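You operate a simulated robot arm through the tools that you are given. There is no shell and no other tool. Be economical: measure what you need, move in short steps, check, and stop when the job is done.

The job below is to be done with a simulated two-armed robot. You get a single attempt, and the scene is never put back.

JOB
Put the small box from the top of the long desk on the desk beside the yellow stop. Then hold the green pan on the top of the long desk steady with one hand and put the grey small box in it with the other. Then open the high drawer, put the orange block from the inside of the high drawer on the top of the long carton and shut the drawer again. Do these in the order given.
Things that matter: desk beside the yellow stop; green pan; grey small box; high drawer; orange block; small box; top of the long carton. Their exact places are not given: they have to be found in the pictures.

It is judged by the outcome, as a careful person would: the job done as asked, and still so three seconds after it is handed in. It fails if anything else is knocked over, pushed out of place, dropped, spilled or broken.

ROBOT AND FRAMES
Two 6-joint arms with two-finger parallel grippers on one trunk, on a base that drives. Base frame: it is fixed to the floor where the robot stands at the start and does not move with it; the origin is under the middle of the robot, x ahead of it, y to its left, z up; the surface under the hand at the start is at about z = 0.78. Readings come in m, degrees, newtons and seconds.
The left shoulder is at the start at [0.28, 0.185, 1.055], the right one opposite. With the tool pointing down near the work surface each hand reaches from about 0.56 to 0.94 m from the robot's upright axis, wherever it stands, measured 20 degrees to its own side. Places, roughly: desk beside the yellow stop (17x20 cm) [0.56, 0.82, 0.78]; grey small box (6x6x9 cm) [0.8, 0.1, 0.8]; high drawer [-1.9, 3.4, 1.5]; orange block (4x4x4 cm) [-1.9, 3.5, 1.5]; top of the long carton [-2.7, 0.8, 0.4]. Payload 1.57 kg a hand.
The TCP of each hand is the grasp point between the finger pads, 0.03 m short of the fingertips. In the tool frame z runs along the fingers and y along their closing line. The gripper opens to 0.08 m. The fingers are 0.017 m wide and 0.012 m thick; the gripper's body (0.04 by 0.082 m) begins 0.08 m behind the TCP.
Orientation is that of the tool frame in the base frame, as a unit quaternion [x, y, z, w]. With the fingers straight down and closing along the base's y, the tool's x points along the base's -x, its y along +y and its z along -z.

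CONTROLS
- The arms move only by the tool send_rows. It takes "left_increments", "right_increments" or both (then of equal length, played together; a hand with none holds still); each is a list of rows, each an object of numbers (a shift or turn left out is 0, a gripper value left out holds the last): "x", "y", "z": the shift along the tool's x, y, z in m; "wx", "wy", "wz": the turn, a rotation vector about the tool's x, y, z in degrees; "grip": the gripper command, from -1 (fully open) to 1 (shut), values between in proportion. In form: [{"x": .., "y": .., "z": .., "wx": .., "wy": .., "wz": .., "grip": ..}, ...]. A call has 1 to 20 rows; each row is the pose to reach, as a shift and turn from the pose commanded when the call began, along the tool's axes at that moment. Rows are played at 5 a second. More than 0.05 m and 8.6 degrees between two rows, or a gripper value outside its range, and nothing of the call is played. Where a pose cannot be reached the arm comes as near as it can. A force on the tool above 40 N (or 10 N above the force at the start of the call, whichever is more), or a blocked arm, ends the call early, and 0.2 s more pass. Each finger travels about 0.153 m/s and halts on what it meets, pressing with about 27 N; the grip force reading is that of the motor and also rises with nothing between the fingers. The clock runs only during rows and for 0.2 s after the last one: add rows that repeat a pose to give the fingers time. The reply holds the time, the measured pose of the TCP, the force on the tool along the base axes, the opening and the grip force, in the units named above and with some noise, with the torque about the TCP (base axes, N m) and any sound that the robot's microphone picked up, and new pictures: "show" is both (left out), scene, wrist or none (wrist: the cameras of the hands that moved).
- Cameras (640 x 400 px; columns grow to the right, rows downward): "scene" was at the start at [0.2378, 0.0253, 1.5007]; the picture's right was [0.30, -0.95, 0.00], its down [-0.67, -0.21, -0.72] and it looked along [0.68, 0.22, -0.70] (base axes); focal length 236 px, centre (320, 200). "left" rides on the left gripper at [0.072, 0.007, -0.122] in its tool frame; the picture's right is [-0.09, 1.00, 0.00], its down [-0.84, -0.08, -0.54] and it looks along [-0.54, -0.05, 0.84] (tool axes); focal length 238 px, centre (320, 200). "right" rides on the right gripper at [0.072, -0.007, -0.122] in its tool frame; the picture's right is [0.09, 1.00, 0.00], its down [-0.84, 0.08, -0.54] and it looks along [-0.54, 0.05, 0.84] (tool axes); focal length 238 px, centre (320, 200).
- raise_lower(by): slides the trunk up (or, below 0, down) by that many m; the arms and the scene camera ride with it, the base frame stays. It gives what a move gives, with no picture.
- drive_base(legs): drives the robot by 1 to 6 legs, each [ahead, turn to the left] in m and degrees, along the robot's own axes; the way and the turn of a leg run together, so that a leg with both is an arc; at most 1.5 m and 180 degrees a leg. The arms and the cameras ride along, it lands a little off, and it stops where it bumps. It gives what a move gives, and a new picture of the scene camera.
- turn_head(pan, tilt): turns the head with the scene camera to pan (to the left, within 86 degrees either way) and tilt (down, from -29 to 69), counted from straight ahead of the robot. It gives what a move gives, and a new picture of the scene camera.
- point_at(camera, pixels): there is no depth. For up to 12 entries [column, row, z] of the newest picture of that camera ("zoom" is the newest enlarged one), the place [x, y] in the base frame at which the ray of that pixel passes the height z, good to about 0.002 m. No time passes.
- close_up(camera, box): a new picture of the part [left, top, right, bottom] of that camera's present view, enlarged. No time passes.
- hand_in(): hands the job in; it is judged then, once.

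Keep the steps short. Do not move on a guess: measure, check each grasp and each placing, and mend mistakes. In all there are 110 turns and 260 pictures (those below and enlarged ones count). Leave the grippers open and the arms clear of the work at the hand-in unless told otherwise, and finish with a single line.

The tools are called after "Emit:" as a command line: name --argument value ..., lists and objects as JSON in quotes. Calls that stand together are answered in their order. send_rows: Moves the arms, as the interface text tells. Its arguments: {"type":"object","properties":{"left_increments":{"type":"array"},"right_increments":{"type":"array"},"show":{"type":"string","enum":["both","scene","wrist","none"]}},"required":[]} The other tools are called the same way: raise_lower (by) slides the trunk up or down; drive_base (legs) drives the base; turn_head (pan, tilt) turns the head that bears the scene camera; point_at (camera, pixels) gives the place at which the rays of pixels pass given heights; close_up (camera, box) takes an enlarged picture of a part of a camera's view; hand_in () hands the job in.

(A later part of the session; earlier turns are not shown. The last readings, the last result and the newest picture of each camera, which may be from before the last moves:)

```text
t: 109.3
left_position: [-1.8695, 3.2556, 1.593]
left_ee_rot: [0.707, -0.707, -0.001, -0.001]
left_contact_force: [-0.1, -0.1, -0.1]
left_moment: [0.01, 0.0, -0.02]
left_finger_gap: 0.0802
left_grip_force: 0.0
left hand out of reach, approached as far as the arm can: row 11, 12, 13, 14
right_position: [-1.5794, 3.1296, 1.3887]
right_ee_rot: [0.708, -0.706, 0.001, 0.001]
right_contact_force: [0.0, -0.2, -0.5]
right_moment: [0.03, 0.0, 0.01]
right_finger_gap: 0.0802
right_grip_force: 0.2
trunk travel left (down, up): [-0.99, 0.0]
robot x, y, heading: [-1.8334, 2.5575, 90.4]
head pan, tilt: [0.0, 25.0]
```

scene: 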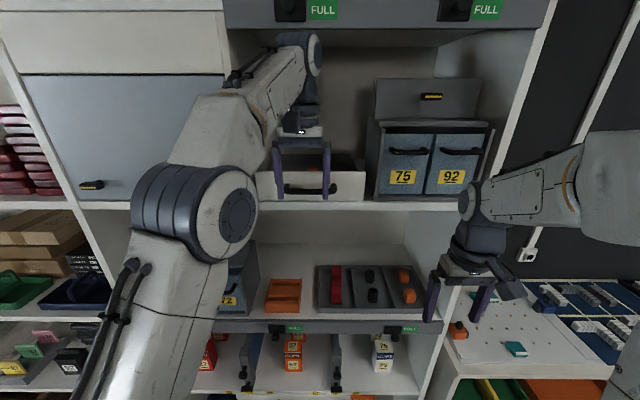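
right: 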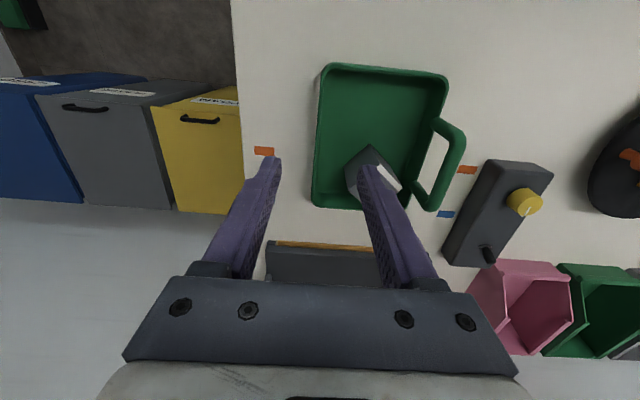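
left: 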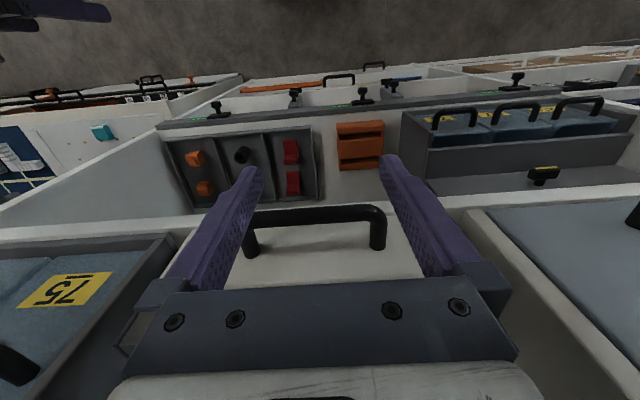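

The downward reach ends at about 0.70 m at this height, so the robot must come closer. First I'll use this view to measure the handle.

Emit:
close_up --camera "left" --box '[220, 180, 420, 290]'

Emit:
point_at --camera "left" --pixels '[[255, 218, 1.51], [375, 213, 1.51], [315, 209, 1.51], [315, 221, 1.51], [252, 250, 1.51], [378, 243, 1.51], [315, 252, 1.545], [315, 252, 1.51], [315, 285, 1.545], [315, 209, 1.5], [315, 209, 1.52]]'

```text
3.20 times, centred on (320, 235) of left
```

zoom: 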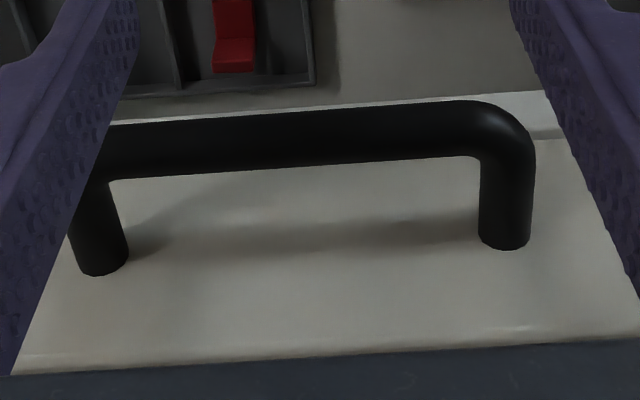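

```text
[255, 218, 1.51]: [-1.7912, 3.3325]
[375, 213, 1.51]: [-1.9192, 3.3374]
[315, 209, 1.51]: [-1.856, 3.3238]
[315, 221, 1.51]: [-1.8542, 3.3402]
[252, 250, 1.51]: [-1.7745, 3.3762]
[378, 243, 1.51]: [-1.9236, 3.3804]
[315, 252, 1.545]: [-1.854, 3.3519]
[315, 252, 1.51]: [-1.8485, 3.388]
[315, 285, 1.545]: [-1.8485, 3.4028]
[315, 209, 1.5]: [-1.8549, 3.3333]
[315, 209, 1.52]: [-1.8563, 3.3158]
```

Emit:
close_up --camera "scene" --box '[240, 110, 380, 210]'

Emit:
point_at --camera "scene" --pixels '[[278, 199, 1.563], [326, 199, 1.563], [310, 191.5, 1.51], [310, 191.5, 1.56], [310, 191.5, 1.58], [310, 160, 1.545], [310, 160, 1.6]]'

```text
4.00 times, centred on (310, 160) of scene
```

zoom: 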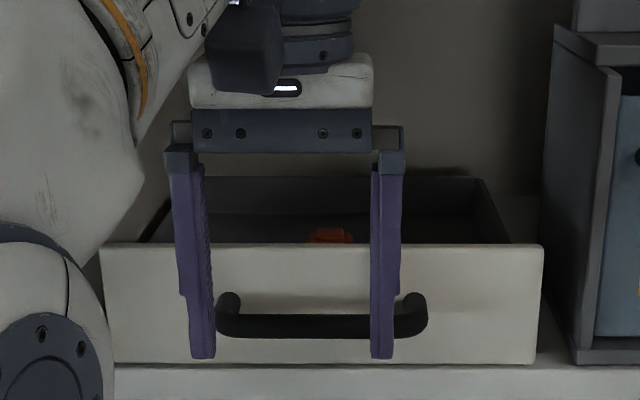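

```text
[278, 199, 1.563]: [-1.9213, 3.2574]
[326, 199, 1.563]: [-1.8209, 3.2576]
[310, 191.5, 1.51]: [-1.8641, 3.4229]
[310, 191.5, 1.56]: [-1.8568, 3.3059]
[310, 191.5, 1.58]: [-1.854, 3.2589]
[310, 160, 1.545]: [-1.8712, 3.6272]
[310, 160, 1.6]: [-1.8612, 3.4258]
```

Triangulated: the bar is at y≈3.281, z≈1.571, x centre ≈-1.857; the front face is at y≈3.335 (4.5 cm gap behind the bar), and its top edge at z≈1.596. I'll hook two half-closed fingers behind the bar. First I retract, narrow the fingers and drive 0.1 closer.

Emit:
send_rows --left_increments '[{"x": 0.03, "grip": 0.25}, {"x": 0.07}, {"x": 0.11}, {"x": 0.13}, {"x": 0.13}]' --show "none"

Emit:
drive_base --legs '[[0.1, 0]]'

```text
t: 110.5
left_position: [-1.8686, 3.1256, 1.5927]
left_ee_rot: [0.708, -0.706, 0.0, 0.0]
left_contact_force: [-0.1, 0.0, -0.1]
left_moment: [0.02, 0.02, -0.01]
left_finger_gap: 0.03
left_grip_force: 0.1
right_position: [-1.5795, 3.1288, 1.3883]
right_ee_rot: [0.709, -0.705, 0.001, 0.0]
right_contact_force: [-0.6, -0.5, -0.1]
right_moment: [-0.02, 0.01, 0.0]
right_finger_gap: 0.08
right_grip_force: 0.0
trunk travel left (down, up): [-0.99, 0.0]
robot x, y, heading: [-1.832, 2.5583, 90.1]
head pan, tilt: [0.0, 25.0]
```

```text
t: 111.7
left_position: [-1.8673, 3.2274, 1.5929]
left_ee_rot: [0.707, -0.707, -0.001, 0.0]
left_contact_force: [0.0, -0.1, 0.0]
left_moment: [-0.01, 0.03, 0.0]
left_finger_gap: 0.0299
left_grip_force: 0.0
right_position: [-1.5794, 3.2312, 1.3879]
right_ee_rot: [0.709, -0.705, 0.0, 0.001]
right_contact_force: [-1.0, 0.1, 0.1]
right_moment: [0.02, 0.04, -0.01]
right_finger_gap: 0.0802
right_grip_force: 0.0
trunk travel left (down, up): [-0.99, 0.0]
robot x, y, heading: [-1.837, 2.6564, 90.0]
head pan, tilt: [0.0, 25.0]
```

scene: 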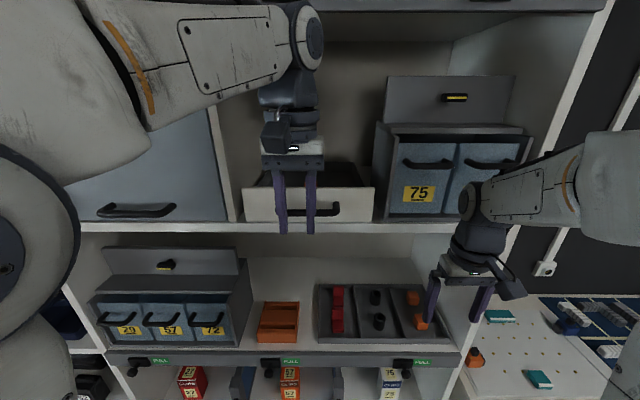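

I'm raising 3.5 cm, centring on the handle and re-measuring with the wrist camera.

Emit:
send_rows --left_increments '[{"z": -0.02, "y": -0.01}, {"z": -0.037, "y": -0.01}, {"z": -0.037, "y": -0.01}]'

Emit:
close_up --camera "scene" --box '[220, 140, 400, 250]'

```text
t: 112.5
left_position: [-1.8588, 3.2275, 1.6317]
left_ee_rot: [0.707, -0.707, 0.0, 0.0]
left_contact_force: [-0.3, 0.5, 0.4]
left_moment: [0.0, -0.02, -0.02]
left_finger_gap: 0.0299
left_grip_force: 0.0
right_position: [-1.5787, 3.2305, 1.3871]
right_ee_rot: [0.709, -0.705, 0.001, 0.0]
right_contact_force: [0.5, 0.5, -0.4]
right_moment: [0.01, 0.0, -0.01]
right_finger_gap: 0.0801
right_grip_force: 0.0
trunk travel left (down, up): [-0.99, 0.0]
robot x, y, heading: [-1.8333, 2.6576, 90.1]
head pan, tilt: [0.0, 25.0]
```

scene: 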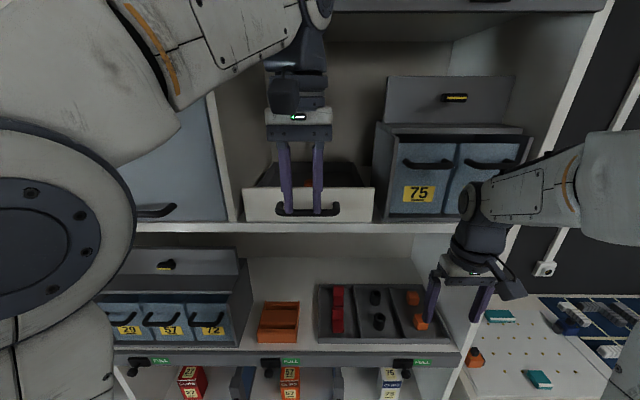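
left: 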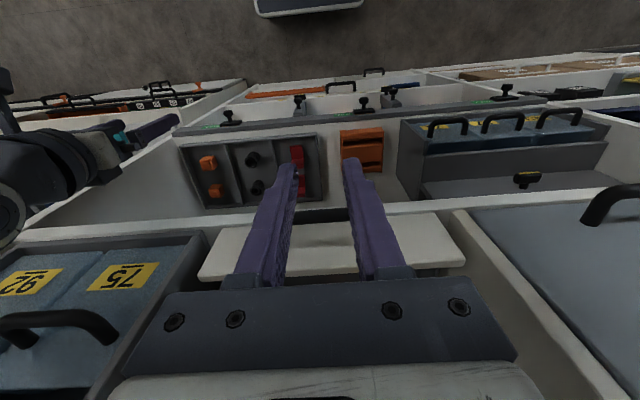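

```text
3.56 times, centred on (310, 195) of scene
```

zoom: 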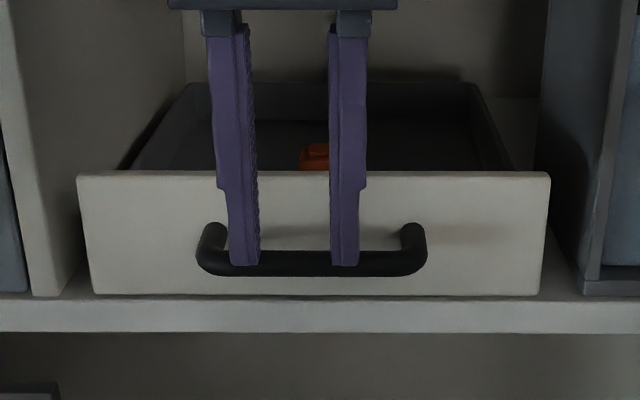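

Emit:
close_up --camera "left" --box '[190, 180, 490, 300]'

Emit:
point_at --camera "left" --pixels '[[320, 222, 1.571], [320, 240, 1.596], [320, 272, 1.596], [320, 272, 1.52]]'

```text
2.13 times, centred on (340, 240) of left
```

zoom: 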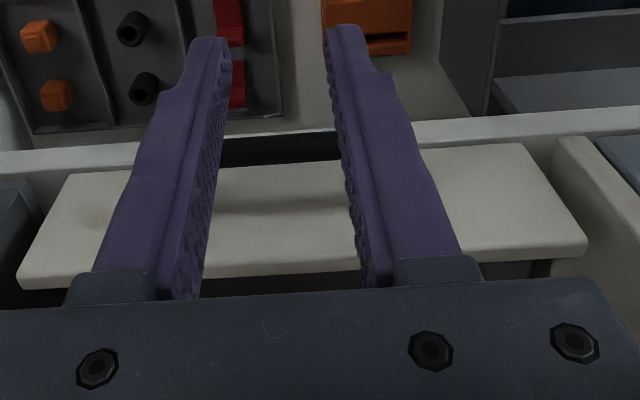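

```text
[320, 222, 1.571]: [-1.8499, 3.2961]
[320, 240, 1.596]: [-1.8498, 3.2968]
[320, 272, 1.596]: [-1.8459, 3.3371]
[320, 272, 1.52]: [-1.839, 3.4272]
```

The bar shows at wrist row ~216, i.e. y≈3.287. I'm moving over the bar to y≈3.312 and lowering the fingers behind it.

Emit:
send_rows --left_increments '[{"x": -0.04}, {"x": -0.075}, {"x": -0.0845}, {"x": -0.0845, "z": 0.015}, {"x": -0.0845, "z": 0.035}, {"x": -0.0845, "z": 0.053}, {"x": -0.0845, "z": 0.053}]'

Emit:
close_up --camera "scene" --box '[220, 140, 400, 250]'

```text
t: 114.1
left_position: [-1.858, 3.3115, 1.5764]
left_ee_rot: [0.707, -0.707, 0.0, 0.0]
left_contact_force: [1.4, 0.3, -0.7]
left_moment: [-0.08, 0.06, 0.01]
left_finger_gap: 0.0306
left_grip_force: 0.1
left hand out of reach, approached as far as the arm can: row 2, 3
right_position: [-1.5797, 3.2286, 1.3877]
right_ee_rot: [0.708, -0.706, -0.001, 0.0]
right_contact_force: [0.1, 0.2, 0.1]
right_moment: [0.08, -0.04, -0.03]
right_finger_gap: 0.0802
right_grip_force: 0.1
trunk travel left (down, up): [-0.99, 0.0]
robot x, y, heading: [-1.8316, 2.6593, 90.3]
head pan, tilt: [0.0, 25.0]
```

scene: 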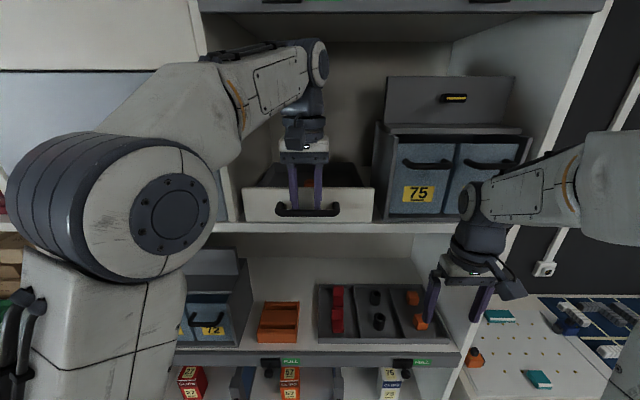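
left: 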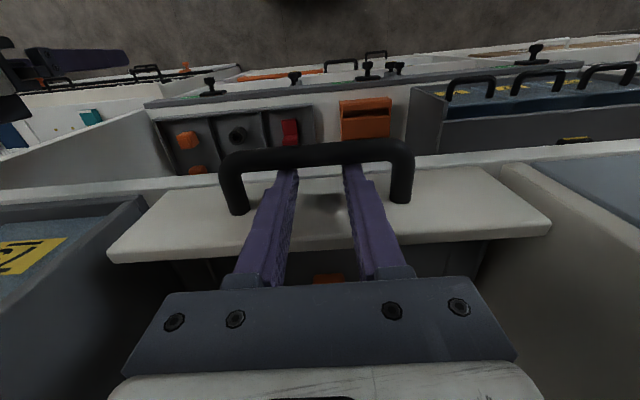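

```text
3.56 times, centred on (310, 195) of scene
```

zoom: 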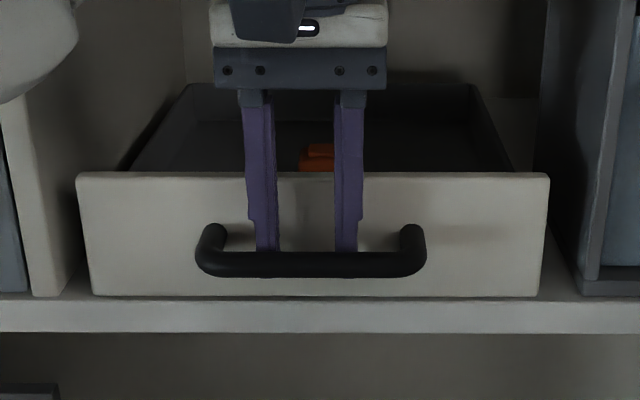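

The fingers are hooked behind the bar. I'm pulling gently back 10 cm with the arm.

Emit:
send_rows --left_increments '[{"x": 0.02}, {"x": 0.035}, {"x": 0.05}, {"x": 0.065}, {"x": 0.08}, {"x": 0.095}, {"x": 0.11}, {"x": 0.12}, {"x": 0.12}]'

```text
t: 116.1
left_position: [-1.8594, 3.1918, 1.5781]
left_ee_rot: [0.707, -0.707, 0.0, 0.0]
left_contact_force: [-0.2, 0.2, 0.1]
left_moment: [0.0, 0.02, 0.01]
left_finger_gap: 0.0303
left_grip_force: 0.0
right_position: [-1.5794, 3.2312, 1.3882]
right_ee_rot: [0.709, -0.706, 0.001, 0.0]
right_contact_force: [-0.2, 0.1, 0.4]
right_moment: [-0.01, 0.0, 0.0]
right_finger_gap: 0.0799
right_grip_force: 0.1
trunk travel left (down, up): [-0.99, 0.0]
robot x, y, heading: [-1.8297, 2.6572, 90.0]
head pan, tilt: [0.0, 25.0]
```

scene: 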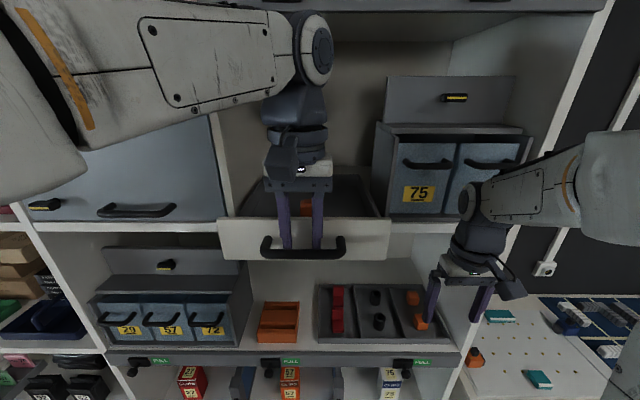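
left: 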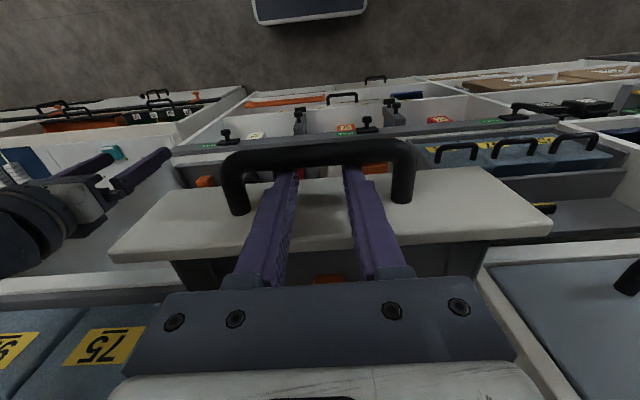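

The drawer slides smoothly, about 11 cm out. I'm pulling another 7 cm.

Emit:
send_rows --left_increments '[{"x": 0.015}, {"x": 0.03}, {"x": 0.045}, {"x": 0.06}, {"x": 0.07}, {"x": 0.07}]'

Emit:
close_up --camera "scene" --box '[200, 140, 420, 290]'

```text
t: 117.5
left_position: [-1.8594, 3.1212, 1.5778]
left_ee_rot: [0.708, -0.707, 0.0, 0.0]
left_contact_force: [-0.1, 1.1, 0.2]
left_moment: [0.01, 0.02, -0.02]
left_finger_gap: 0.0301
left_grip_force: 0.1
right_position: [-1.5788, 3.2316, 1.389]
right_ee_rot: [0.708, -0.706, 0.001, 0.001]
right_contact_force: [0.1, 0.2, -0.2]
right_moment: [0.02, 0.02, 0.01]
right_finger_gap: 0.08
right_grip_force: 0.1
trunk travel left (down, up): [-0.99, 0.0]
robot x, y, heading: [-1.8286, 2.6579, 89.9]
head pan, tilt: [0.0, 25.0]
```

scene: 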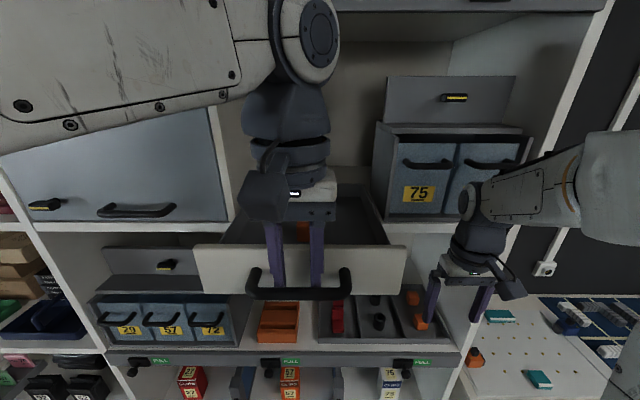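
left: 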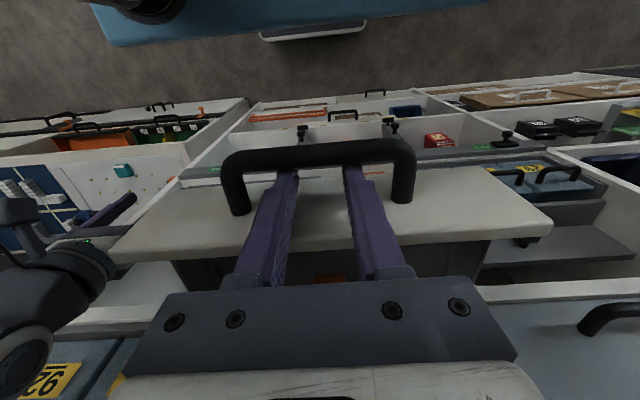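

```text
2.67 times, centred on (310, 215) of scene
```

zoom: 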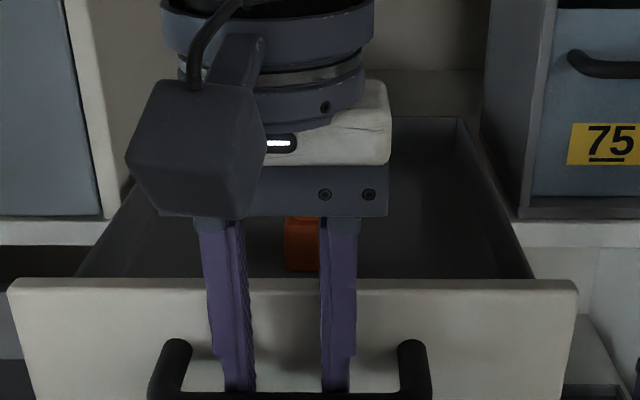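

The drawer is ~18 cm open. I'm lifting the fingers clear of the bar and looking for the block.

Emit:
send_rows --left_increments '[{"z": -0.03, "x": -0.005}, {"z": -0.06, "x": -0.005}, {"z": -0.085, "x": -0.005}, {"z": -0.085, "x": -0.005, "grip": -1}, {"z": -0.085, "x": -0.005, "grip": -1}]'

Emit:
close_up --camera "scene" --box '[200, 140, 420, 290]'

```text
t: 118.7
left_position: [-1.8593, 3.1267, 1.658]
left_ee_rot: [0.707, -0.707, -0.001, -0.001]
left_contact_force: [-0.1, 0.1, 0.3]
left_moment: [0.01, 0.0, -0.01]
left_finger_gap: 0.08
left_grip_force: 0.1
left hand out of reach, approached as far as the arm can: row 3, 4, 5
right_position: [-1.5796, 3.2297, 1.3874]
right_ee_rot: [0.708, -0.706, 0.0, 0.001]
right_contact_force: [0.1, 0.5, -0.6]
right_moment: [-0.01, 0.0, 0.01]
right_finger_gap: 0.0799
right_grip_force: 0.2
trunk travel left (down, up): [-0.99, 0.0]
robot x, y, heading: [-1.8322, 2.6562, 90.2]
head pan, tilt: [0.0, 25.0]
```

scene: 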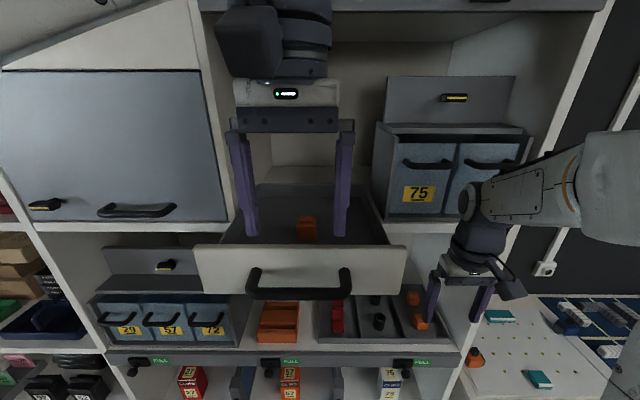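
left: 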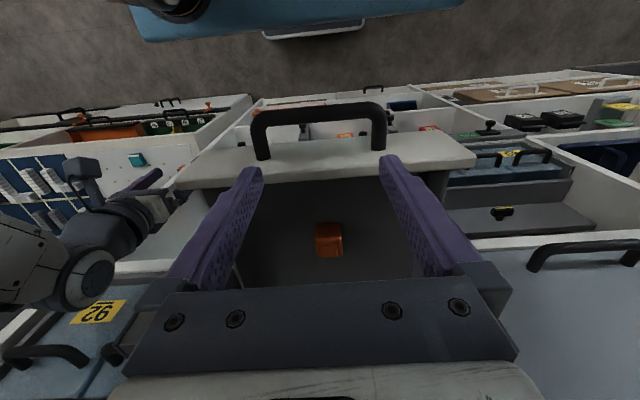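

```text
2.67 times, centred on (310, 215) of scene
```

zoom: 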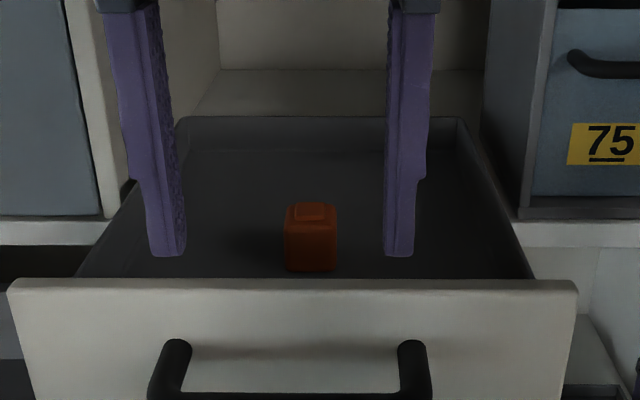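

Emit:
close_up --camera "left" --box '[290, 200, 370, 270]'

Emit:
point_at --camera "scene" --pixels '[[310, 241, 1.53], [310, 241, 1.54], [310, 223, 1.57], [310, 223, 1.58], [310, 215, 1.57], [310, 215, 1.58]]'

Emit:
point_at --camera "left" --pixels '[[316, 224, 1.53], [342, 223, 1.53], [316, 236, 1.57], [343, 235, 1.57], [317, 257, 1.57], [342, 257, 1.57], [329, 235, 1.56], [329, 257, 1.56]]'

```text
5.71 times, centred on (330, 235) of left
```

zoom: 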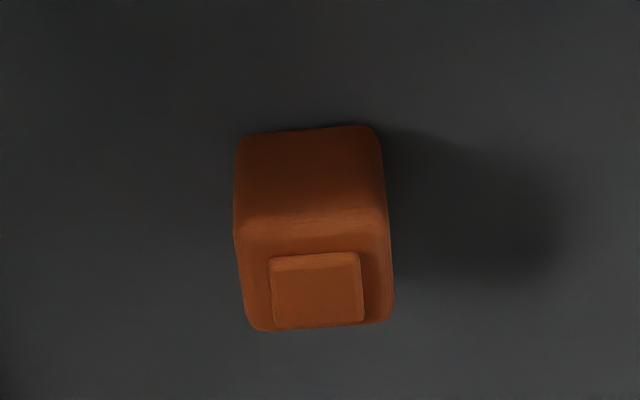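

```text
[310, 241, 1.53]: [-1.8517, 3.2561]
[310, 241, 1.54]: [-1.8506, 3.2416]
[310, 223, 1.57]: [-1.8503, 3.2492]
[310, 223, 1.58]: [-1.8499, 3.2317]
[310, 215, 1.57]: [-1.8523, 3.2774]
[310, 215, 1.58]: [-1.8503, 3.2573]
```

```text
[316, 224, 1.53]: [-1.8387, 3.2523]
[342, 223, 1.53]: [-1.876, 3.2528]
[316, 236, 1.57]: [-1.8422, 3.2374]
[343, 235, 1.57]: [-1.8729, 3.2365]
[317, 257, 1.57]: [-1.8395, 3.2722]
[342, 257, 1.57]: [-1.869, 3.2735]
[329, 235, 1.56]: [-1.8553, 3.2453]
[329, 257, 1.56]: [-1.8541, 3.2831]
```

The block is at about (-1.857,3.268), resting at z≈1.527, top ≈1.563. I'm moving over the front into the drawer above it.

Emit:
send_rows --left_increments '[{"x": -0.045}, {"x": -0.09}, {"x": -0.115, "z": 0.02}, {"x": -0.14, "z": 0.04}, {"x": -0.142, "z": 0.05}, {"x": -0.142, "z": 0.05}]'

Emit:
close_up --camera "scene" --box '[200, 140, 420, 290]'

```text
t: 120.1
left_position: [-1.857, 3.268, 1.6084]
left_ee_rot: [0.707, -0.707, 0.0, 0.0]
left_contact_force: [-0.2, -0.4, 1.1]
left_moment: [0.01, -0.01, -0.02]
left_finger_gap: 0.0801
left_grip_force: 0.1
left hand out of reach, approached as far as the arm can: row 2
right_position: [-1.5787, 3.2296, 1.3894]
right_ee_rot: [0.708, -0.706, 0.0, 0.001]
right_contact_force: [-0.1, -0.2, -0.1]
right_moment: [0.01, -0.01, 0.01]
right_finger_gap: 0.0798
right_grip_force: 0.0
trunk travel left (down, up): [-0.99, 0.0]
robot x, y, heading: [-1.8322, 2.6611, 90.2]
head pan, tilt: [0.0, 25.0]
```

scene: 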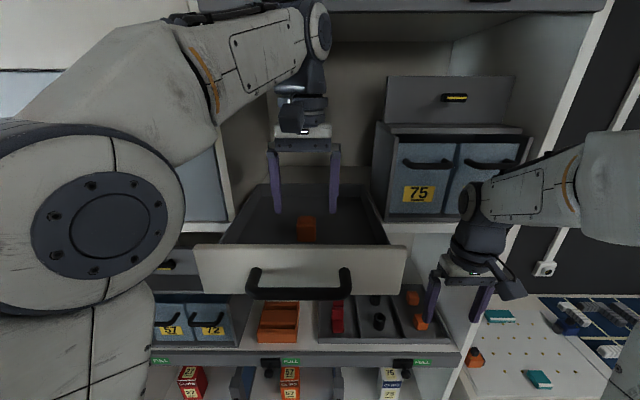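
left: 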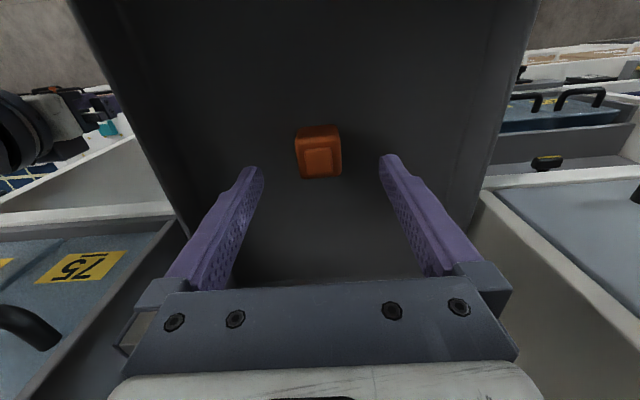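

```text
2.67 times, centred on (310, 215) of scene
```

zoom: 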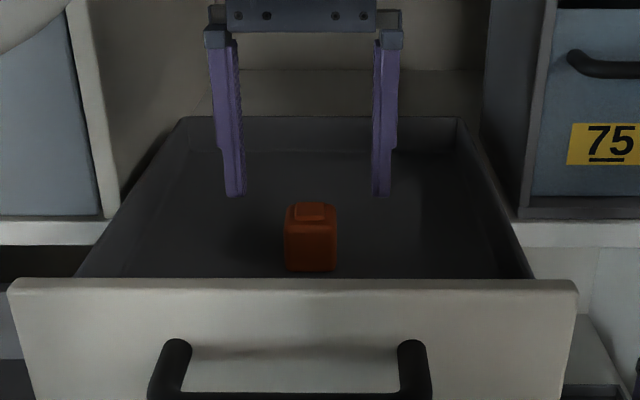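

Emit:
point_at --camera "left" --pixels '[[319, 164, 1.565], [319, 178, 1.562], [319, 141, 1.562], [296, 160, 1.562], [342, 158, 1.562], [318, 128, 1.53]]'

```text
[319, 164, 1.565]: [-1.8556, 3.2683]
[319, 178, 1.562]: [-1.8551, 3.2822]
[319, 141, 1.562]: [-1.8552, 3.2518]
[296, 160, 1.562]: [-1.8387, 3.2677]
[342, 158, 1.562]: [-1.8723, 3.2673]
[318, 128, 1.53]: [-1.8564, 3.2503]
```

The TCP is directly over the block (centre (-1.8555,3.267)). I'm lowering 4 cm, closing, and lifting.

Emit:
send_rows --left_increments '[{"z": 0.02}, {"z": 0.04}, {"z": 0.04, "grip": 0.3}, {"z": 0.04, "grip": 1}, {"z": 0.04, "grip": 1}, {"z": 0.04, "grip": 1}, {"z": 0.02, "grip": 1}, {"z": -0.01, "grip": 1}]'

```text
t: 121.9
left_position: [-1.8574, 3.269, 1.6175]
left_ee_rot: [-0.707, 0.707, 0.001, -0.001]
left_contact_force: [-0.1, 0.1, -0.6]
left_moment: [0.0, -0.02, -0.01]
left_finger_gap: 0.0328
left_grip_force: 26.9
right_position: [-1.5786, 3.2313, 1.3881]
right_ee_rot: [0.708, -0.706, 0.001, 0.0]
right_contact_force: [-0.2, 0.2, 0.3]
right_moment: [-0.04, -0.01, 0.01]
right_finger_gap: 0.0799
right_grip_force: 0.0
trunk travel left (down, up): [-0.99, 0.0]
robot x, y, heading: [-1.8259, 2.6561, 90.0]
head pan, tilt: [0.0, 25.0]
```

scene: 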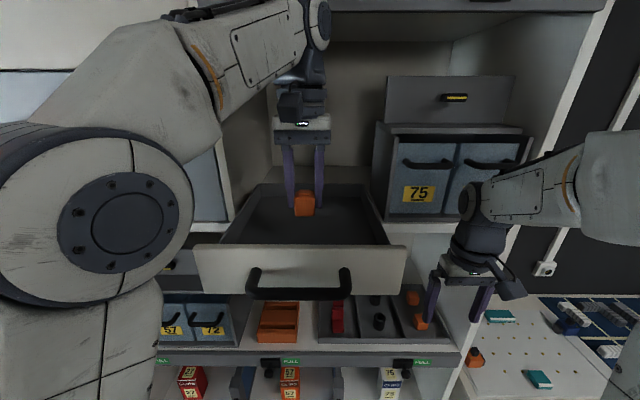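
left: 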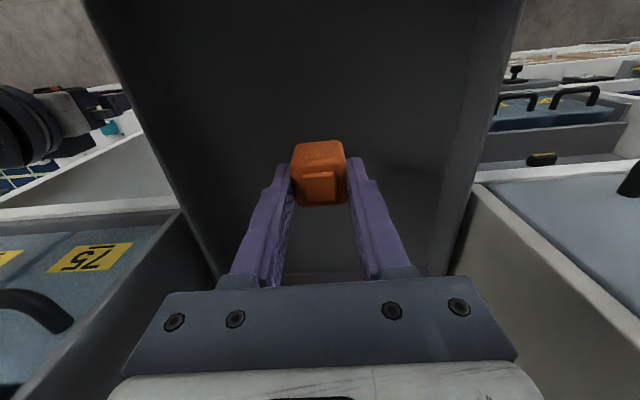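

The block is held. I'm raising it over the drawer front while coming back.

Emit:
send_rows --left_increments '[{"z": -0.02, "x": 0.01}, {"z": -0.035, "x": 0.03}, {"z": -0.042, "x": 0.05}, {"z": -0.042, "x": 0.05}]' --show "scene"

Emit:
close_up --camera "scene" --box '[200, 140, 420, 290]'

```text
t: 122.9
left_position: [-1.8601, 3.2172, 1.6499]
left_ee_rot: [0.708, -0.707, 0.0, -0.002]
left_contact_force: [0.5, -0.5, -0.3]
left_moment: [0.02, -0.01, 0.02]
left_finger_gap: 0.0326
left_grip_force: 27.6
left hand out of reach, approached as far as the arm can: row 2, 3, 4
right_position: [-1.5791, 3.2301, 1.3884]
right_ee_rot: [0.708, -0.706, 0.0, 0.001]
right_contact_force: [0.3, 0.5, 0.2]
right_moment: [0.0, -0.01, -0.02]
right_finger_gap: 0.08
right_grip_force: 0.0
trunk travel left (down, up): [-0.99, 0.0]
robot x, y, heading: [-1.8348, 2.6568, 90.2]
head pan, tilt: [0.0, 25.0]
```

scene: 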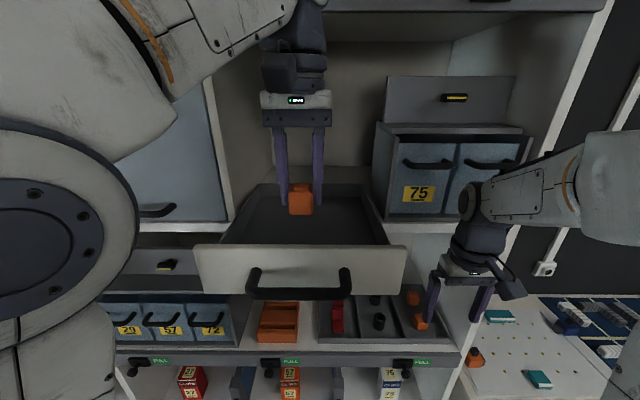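

```text
2.67 times, centred on (310, 215) of scene
```

zoom: 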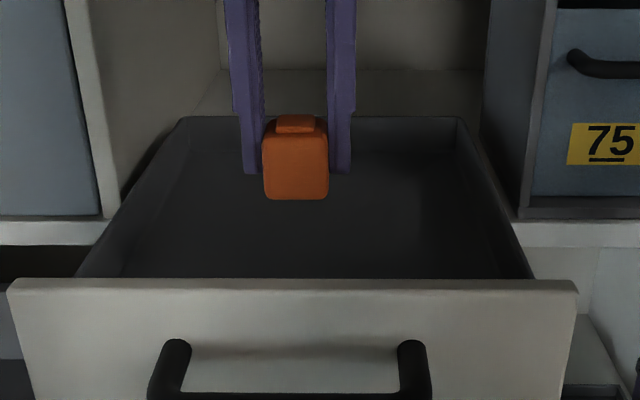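

The block's bottom is ~1.3 cm above the front edge and it will rise a bit more as it comes back. I'm continuing back over the front.

Emit:
send_rows --left_increments '[{"x": 0.02}, {"x": 0.04, "z": -0.002}, {"x": 0.07, "z": -0.002}, {"x": 0.1, "z": 0.0}, {"x": 0.13, "z": 0.0}, {"x": 0.16, "z": 0.0}, {"x": 0.16, "z": 0.0}]' --show "scene"

```text
t: 124.5
left_position: [-1.8595, 3.0562, 1.649]
left_ee_rot: [0.708, -0.707, 0.0, 0.0]
left_contact_force: [-0.3, -0.9, -0.3]
left_moment: [-0.02, -0.01, 0.0]
left_finger_gap: 0.0326
left_grip_force: 26.9
right_position: [-1.5793, 3.2303, 1.3885]
right_ee_rot: [0.708, -0.706, 0.0, 0.001]
right_contact_force: [-0.6, -0.5, 0.0]
right_moment: [0.0, -0.01, -0.02]
right_finger_gap: 0.08
right_grip_force: 0.1
trunk travel left (down, up): [-0.99, 0.0]
robot x, y, heading: [-1.8331, 2.6565, 90.3]
head pan, tilt: [0.0, 25.0]
```

scene: 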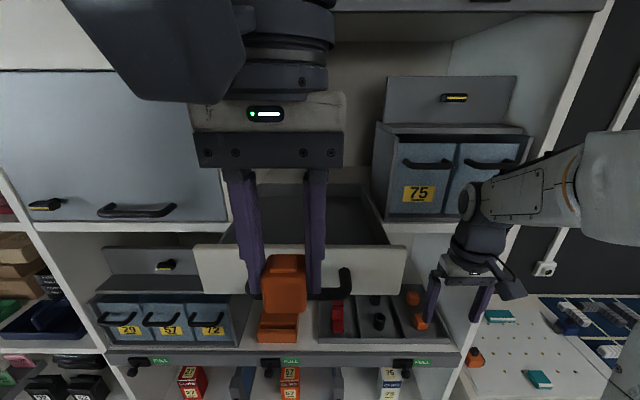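

The block is clear of the drawer. Before backing away I'm looking to both sides for free floor.

Emit:
turn_head --pan 86 --tilt 40

Emit:
turn_head --pan -86 --tilt 40

```text
t: 126.1
left_position: [-1.8602, 3.0572, 1.649]
left_ee_rot: [-0.707, 0.708, 0.0, 0.0]
left_contact_force: [0.0, 0.2, 0.6]
left_moment: [0.03, -0.01, -0.02]
left_finger_gap: 0.0327
left_grip_force: 27.0
right_position: [-1.5783, 3.2302, 1.3876]
right_ee_rot: [0.708, -0.706, 0.0, 0.001]
right_contact_force: [0.1, -0.4, -0.4]
right_moment: [-0.01, 0.0, 0.03]
right_finger_gap: 0.0801
right_grip_force: 0.1
trunk travel left (down, up): [-0.99, 0.0]
robot x, y, heading: [-1.8341, 2.6601, 90.3]
head pan, tilt: [85.9, 40.0]
```

scene: 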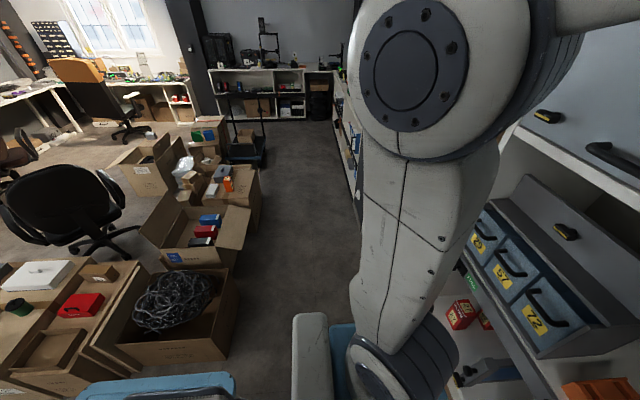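

```text
t: 128.7
left_position: [-1.8607, 3.0555, 1.6493]
left_ee_rot: [0.707, -0.707, 0.0, 0.0]
left_contact_force: [0.2, -0.4, -0.6]
left_moment: [0.04, 0.0, -0.03]
left_finger_gap: 0.0327
left_grip_force: 27.2
right_position: [-1.5799, 3.2306, 1.3873]
right_ee_rot: [0.709, -0.706, 0.001, 0.0]
right_contact_force: [0.0, 0.3, -0.2]
right_moment: [0.04, 0.01, 0.02]
right_finger_gap: 0.08
right_grip_force: 0.1
trunk travel left (down, up): [-0.99, 0.0]
robot x, y, heading: [-1.8342, 2.6572, 90.2]
head pan, tilt: [-85.9, 40.0]
```

scene: 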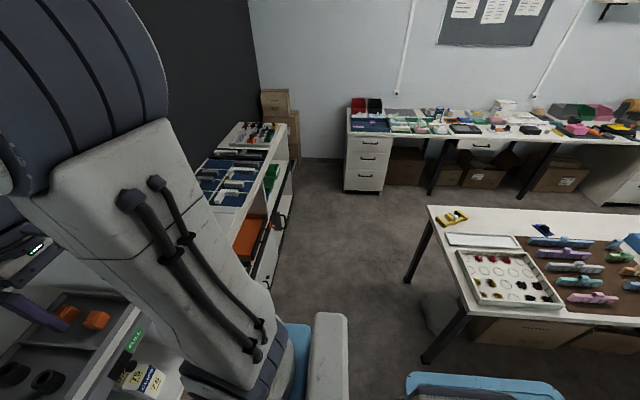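

I'm backing 0.3 m, then turning left to face the cartons.

Emit:
drive_base --legs '[[-0.3, 0], [0, 90]]'

Emit:
turn_head --pan 40 --tilt 40

```text
t: 134.5
left_position: [-2.2289, 2.3307, 1.6493]
left_ee_rot: [1.0, -0.002, 0.001, 0.0]
left_contact_force: [-0.3, 0.1, -0.6]
left_moment: [-0.04, -0.01, -0.01]
left_finger_gap: 0.0328
left_grip_force: 26.6
right_position: [-2.4036, 2.6112, 1.387]
right_ee_rot: [1.0, 0.001, 0.0, 0.0]
right_contact_force: [-0.9, 0.7, 0.3]
right_moment: [-0.01, 0.02, -0.01]
right_finger_gap: 0.0798
right_grip_force: 0.1
trunk travel left (down, up): [-0.99, 0.0]
robot x, y, heading: [-1.8301, 2.3579, 180.3]
head pan, tilt: [-85.9, 40.0]
```

scene: 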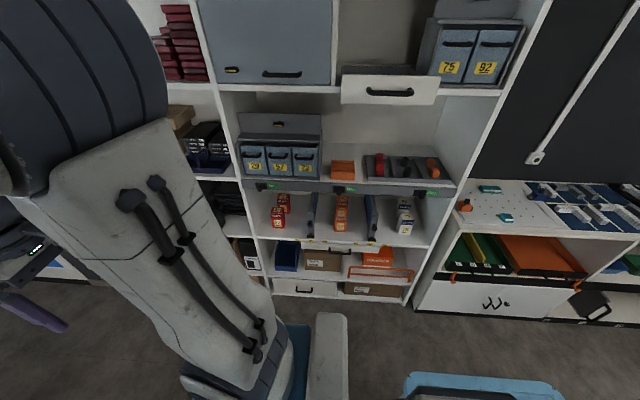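

```text
t: 136.6
left_position: [-2.2307, 2.3306, 1.6496]
left_ee_rot: [1.0, -0.001, 0.001, 0.0]
left_contact_force: [-0.2, -0.3, 0.3]
left_moment: [-0.04, 0.04, -0.02]
left_finger_gap: 0.0326
left_grip_force: 26.6
right_position: [-2.403, 2.6116, 1.3877]
right_ee_rot: [1.0, 0.001, 0.001, 0.0]
right_contact_force: [0.7, 0.2, 0.5]
right_moment: [0.0, 0.01, -0.02]
right_finger_gap: 0.08
right_grip_force: 0.0
trunk travel left (down, up): [-0.99, 0.0]
robot x, y, heading: [-1.8289, 2.3576, 179.9]
head pan, tilt: [40.0, 40.0]
```

scene: 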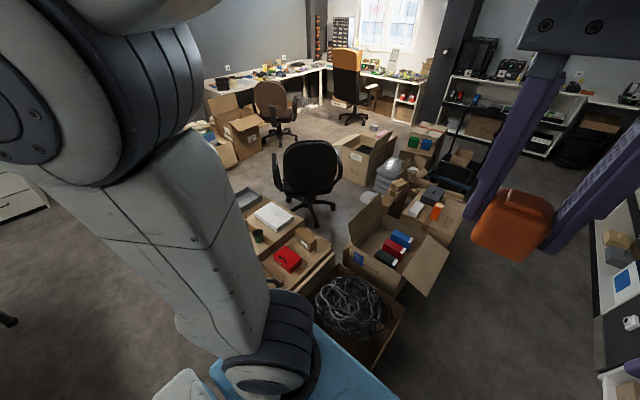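

I'm turning another 70° left so the cartons come into the open view.

Emit:
drive_base --legs '[[0, 75]]'

Emit:
turn_head --pan -25 --tilt 38

```text
t: 140.2
left_position: [-1.9085, 1.9644, 1.6503]
left_ee_rot: [0.795, 0.606, 0.0, -0.001]
left_contact_force: [-1.3, -0.5, -0.2]
left_moment: [0.01, -0.01, -0.01]
left_finger_gap: 0.0329
left_grip_force: 27.5
right_position: [-2.2247, 1.8725, 1.3882]
right_ee_rot: [0.793, 0.609, 0.001, -0.001]
right_contact_force: [-0.5, 0.2, -0.1]
right_moment: [-0.03, 0.0, -0.02]
right_finger_gap: 0.0799
right_grip_force: 0.1
trunk travel left (down, up): [-0.99, 0.0]
robot x, y, heading: [-1.8311, 2.3607, -105.1]
head pan, tilt: [40.0, 40.0]
```

scene: 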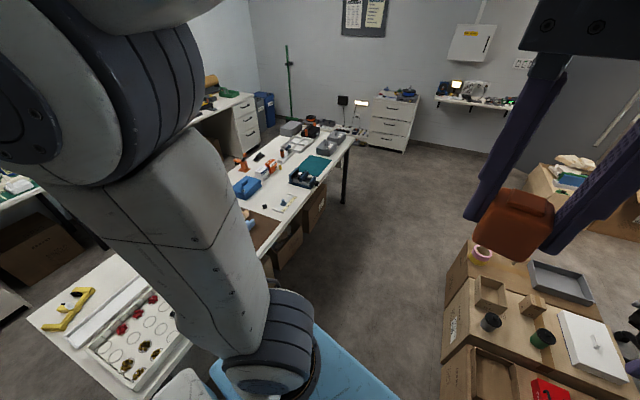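

```text
t: 141.6
left_position: [-1.91, 1.9665, 1.6492]
left_ee_rot: [0.795, 0.607, -0.001, 0.0]
left_contact_force: [-1.2, -0.1, 0.1]
left_moment: [-0.02, -0.03, 0.02]
left_finger_gap: 0.0328
left_grip_force: 27.1
right_position: [-2.2259, 1.8716, 1.3885]
right_ee_rot: [0.793, 0.609, 0.002, -0.001]
right_contact_force: [-0.5, -0.6, 1.0]
right_moment: [-0.01, 0.0, -0.01]
right_finger_gap: 0.0799
right_grip_force: 0.1
trunk travel left (down, up): [-0.99, 0.0]
robot x, y, heading: [-1.8284, 2.3521, -105.2]
head pan, tilt: [-25.0, 38.0]
```

scene: 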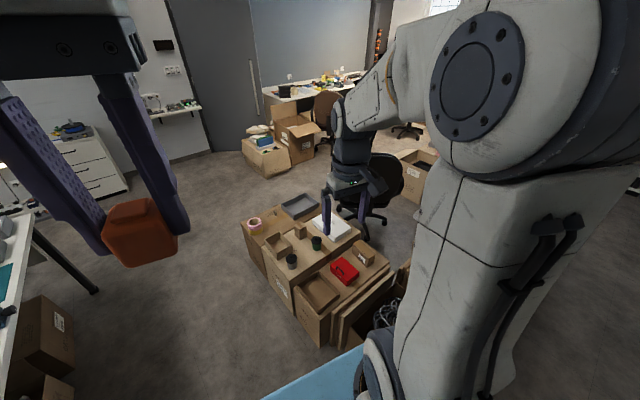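

I see three carton tops in a row. I'm measuring them and zooming in.

Emit:
close_up --camera "scene" --box '[220, 180, 420, 350]'

Emit:
point_at --camera "scene" --pixels '[[242, 222, 0.4], [262, 248, 0.4], [295, 293, 0.4], [325, 318, 0.4], [388, 268, 0.4], [360, 230, 0.4], [318, 205, 0.4], [297, 192, 0.4], [253, 222, 0.4], [300, 206, 0.4], [345, 271, 0.4], [318, 290, 0.4]]'

```text
2.35 times, centred on (320, 265) of scene
```

zoom: 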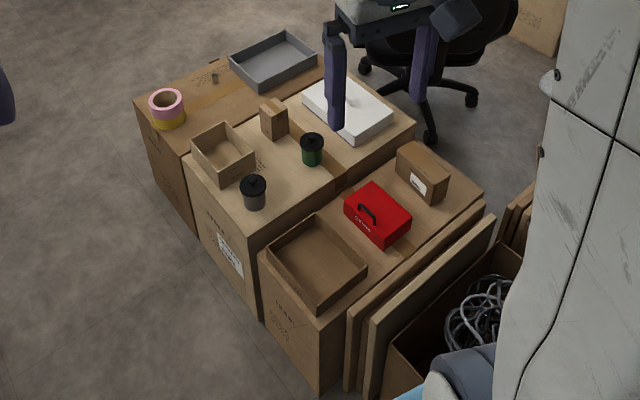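

```text
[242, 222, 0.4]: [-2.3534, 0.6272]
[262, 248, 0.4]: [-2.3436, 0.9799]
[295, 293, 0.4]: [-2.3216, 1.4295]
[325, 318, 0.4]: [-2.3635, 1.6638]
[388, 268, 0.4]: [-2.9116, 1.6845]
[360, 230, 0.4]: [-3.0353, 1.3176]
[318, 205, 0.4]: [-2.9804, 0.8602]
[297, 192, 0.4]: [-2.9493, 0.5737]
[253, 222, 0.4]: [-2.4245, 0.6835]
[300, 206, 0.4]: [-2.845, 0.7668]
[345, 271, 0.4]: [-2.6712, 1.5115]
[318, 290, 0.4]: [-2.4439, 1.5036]
```

The far carton (x -3.0…-2.35, y 0.6…0.95, carrying tape and a grey tray) is the long carton. I'll drive down the lane to about (-1.83,1.07) and face it.

Emit:
drive_base --legs '[[0, 15.2], [1.28, 0], [0, -90]]'

Emit:
turn_head --pan 5 --tilt 55

```text
t: 152.8
left_position: [-2.2351, 1.0583, 1.6474]
left_ee_rot: [1.0, -0.008, 0.0, 0.001]
left_contact_force: [0.6, 0.2, 0.2]
left_moment: [-0.01, 0.0, 0.05]
left_finger_gap: 0.0328
left_grip_force: 27.1
right_position: [-2.4032, 1.3414, 1.3885]
right_ee_rot: [1.0, -0.006, 0.001, 0.0]
right_contact_force: [0.3, 0.0, 0.5]
right_moment: [-0.02, 0.01, 0.0]
right_finger_gap: 0.0802
right_grip_force: 0.0
trunk travel left (down, up): [-0.99, 0.0]
robot x, y, heading: [-1.834, 1.0822, 179.2]
head pan, tilt: [-25.0, 38.0]
```

scene: 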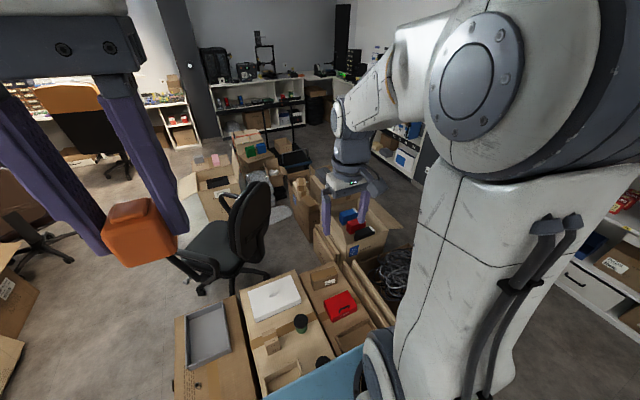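

```text
t: 153.7
left_position: [-2.2345, 1.0572, 1.6496]
left_ee_rot: [1.0, -0.007, -0.001, 0.0]
left_contact_force: [-0.5, -0.3, -1.0]
left_moment: [-0.02, 0.01, -0.01]
left_finger_gap: 0.0328
left_grip_force: 26.6
right_position: [-2.403, 1.3406, 1.3879]
right_ee_rot: [1.0, -0.005, 0.001, -0.001]
right_contact_force: [0.3, 0.7, -0.5]
right_moment: [0.01, -0.03, -0.01]
right_finger_gap: 0.0798
right_grip_force: 0.1
trunk travel left (down, up): [-0.99, 0.0]
robot x, y, heading: [-1.837, 1.082, 179.2]
head pan, tilt: [5.0, 55.0]
```

scene: 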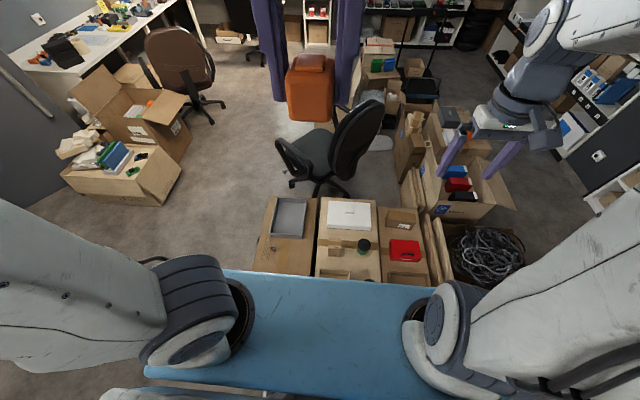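

In position. I'm lowering the trunk 0.6 m, then reaching the left hand out above the long carton's free middle.

Emit:
raise_lower --by -0.6

Emit:
turn_head --pan 15 --tilt 50

```text
refused: -0.6 is not a number from -0.4 to 0.4
```

```text
t: 154.4
left_position: [-2.2334, 1.0579, 1.6495]
left_ee_rot: [1.0, -0.009, 0.0, 0.001]
left_contact_force: [-0.8, -0.8, 0.0]
left_moment: [-0.01, 0.0, 0.0]
left_finger_gap: 0.0326
left_grip_force: 26.7
right_position: [-2.4022, 1.3401, 1.388]
right_ee_rot: [1.0, -0.005, 0.001, 0.0]
right_contact_force: [-0.8, -0.9, -0.3]
right_moment: [0.0, 0.01, 0.01]
right_finger_gap: 0.0801
right_grip_force: 0.1
trunk travel left (down, up): [-0.99, 0.0]
robot x, y, heading: [-1.8379, 1.08, 179.4]
head pan, tilt: [15.0, 50.0]
```

scene: 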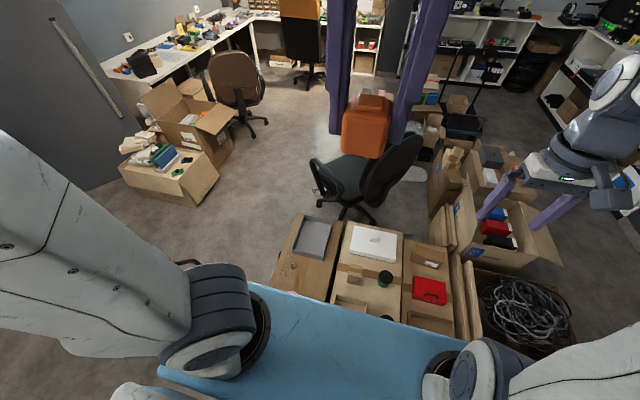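

I'll lower in two parts.

Emit:
raise_lower --by -0.3

Emit:
raise_lower --by -0.3

Emit:
turn_head --pan 15 --tilt 40

```text
t: 157.4
left_position: [-2.2335, 1.058, 1.3498]
left_ee_rot: [1.0, -0.009, 0.0, 0.0]
left_contact_force: [-0.5, -0.5, -0.8]
left_moment: [0.0, 0.01, 0.0]
left_finger_gap: 0.0328
left_grip_force: 27.0
right_position: [-2.4034, 1.3404, 1.0871]
right_ee_rot: [1.0, -0.005, 0.001, 0.0]
right_contact_force: [-0.1, -0.1, 0.3]
right_moment: [0.01, 0.0, -0.01]
right_finger_gap: 0.08
right_grip_force: 0.0
trunk travel left (down, up): [-0.69, 0.3]
robot x, y, heading: [-1.8328, 1.0798, 179.4]
head pan, tilt: [15.0, 50.0]
```

```text
t: 160.4
left_position: [-2.2344, 1.0575, 1.0493]
left_ee_rot: [1.0, -0.008, 0.0, -0.001]
left_contact_force: [0.8, -0.2, -0.6]
left_moment: [-0.03, 0.04, -0.01]
left_finger_gap: 0.0328
left_grip_force: 27.1
right_position: [-2.4033, 1.3405, 0.7879]
right_ee_rot: [1.0, -0.005, 0.002, 0.0]
right_contact_force: [0.0, -1.0, 0.1]
right_moment: [-0.01, -0.02, 0.01]
right_finger_gap: 0.0802
right_grip_force: 0.2
trunk travel left (down, up): [-0.39, 0.6]
robot x, y, heading: [-1.8315, 1.0793, 179.4]
head pan, tilt: [15.0, 50.0]
```

```text
t: 161.2
left_position: [-2.2325, 1.0582, 1.0495]
left_ee_rot: [1.0, -0.008, 0.0, 0.0]
left_contact_force: [-0.1, -0.2, -0.6]
left_moment: [0.02, 0.04, 0.0]
left_finger_gap: 0.0329
left_grip_force: 26.7
right_position: [-2.4041, 1.3414, 0.7881]
right_ee_rot: [1.0, -0.005, 0.001, 0.0]
right_contact_force: [0.4, 0.0, 0.7]
right_moment: [0.0, 0.02, 0.02]
right_finger_gap: 0.0801
right_grip_force: 0.1
trunk travel left (down, up): [-0.39, 0.6]
robot x, y, heading: [-1.8404, 1.0804, 179.5]
head pan, tilt: [15.0, 40.0]
```

scene: 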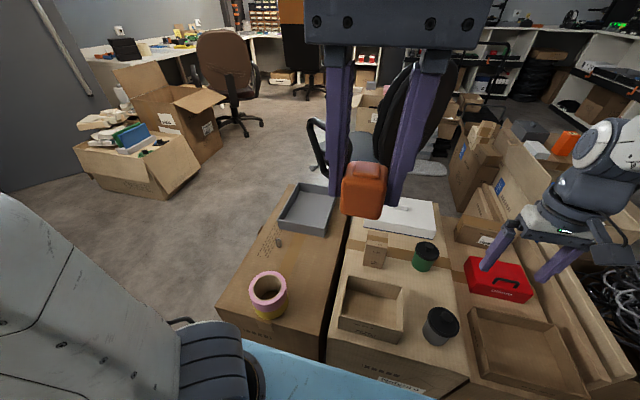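

Emit:
point_at --camera "scene" --pixels '[[215, 312, 0.4], [293, 184, 0.4], [350, 215, 0.4], [322, 348, 0.4], [268, 310, 0.4], [330, 235, 0.4], [280, 228, 0.4], [300, 258, 0.4], [300, 258, 0.45]]'

Emit:
close_up --camera "scene" --box '[200, 170, 480, 380]'

```text
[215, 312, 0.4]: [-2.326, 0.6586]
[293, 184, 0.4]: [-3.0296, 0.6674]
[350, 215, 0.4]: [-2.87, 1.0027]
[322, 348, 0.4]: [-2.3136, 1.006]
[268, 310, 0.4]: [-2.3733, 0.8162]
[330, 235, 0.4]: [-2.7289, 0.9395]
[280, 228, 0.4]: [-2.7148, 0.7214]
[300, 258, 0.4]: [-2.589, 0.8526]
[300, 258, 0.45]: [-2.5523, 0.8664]
```

```text
1.90 times, centred on (340, 275) of scene
```

zoom: 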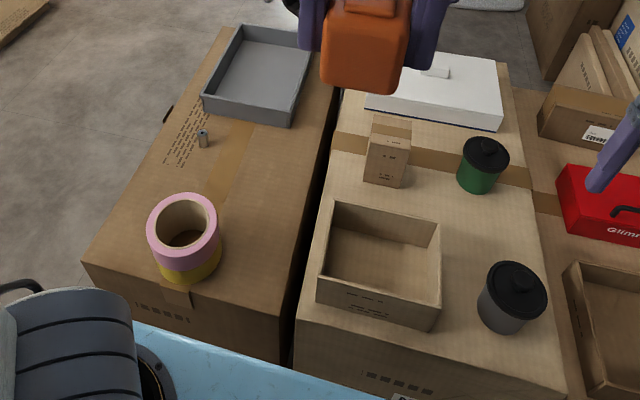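

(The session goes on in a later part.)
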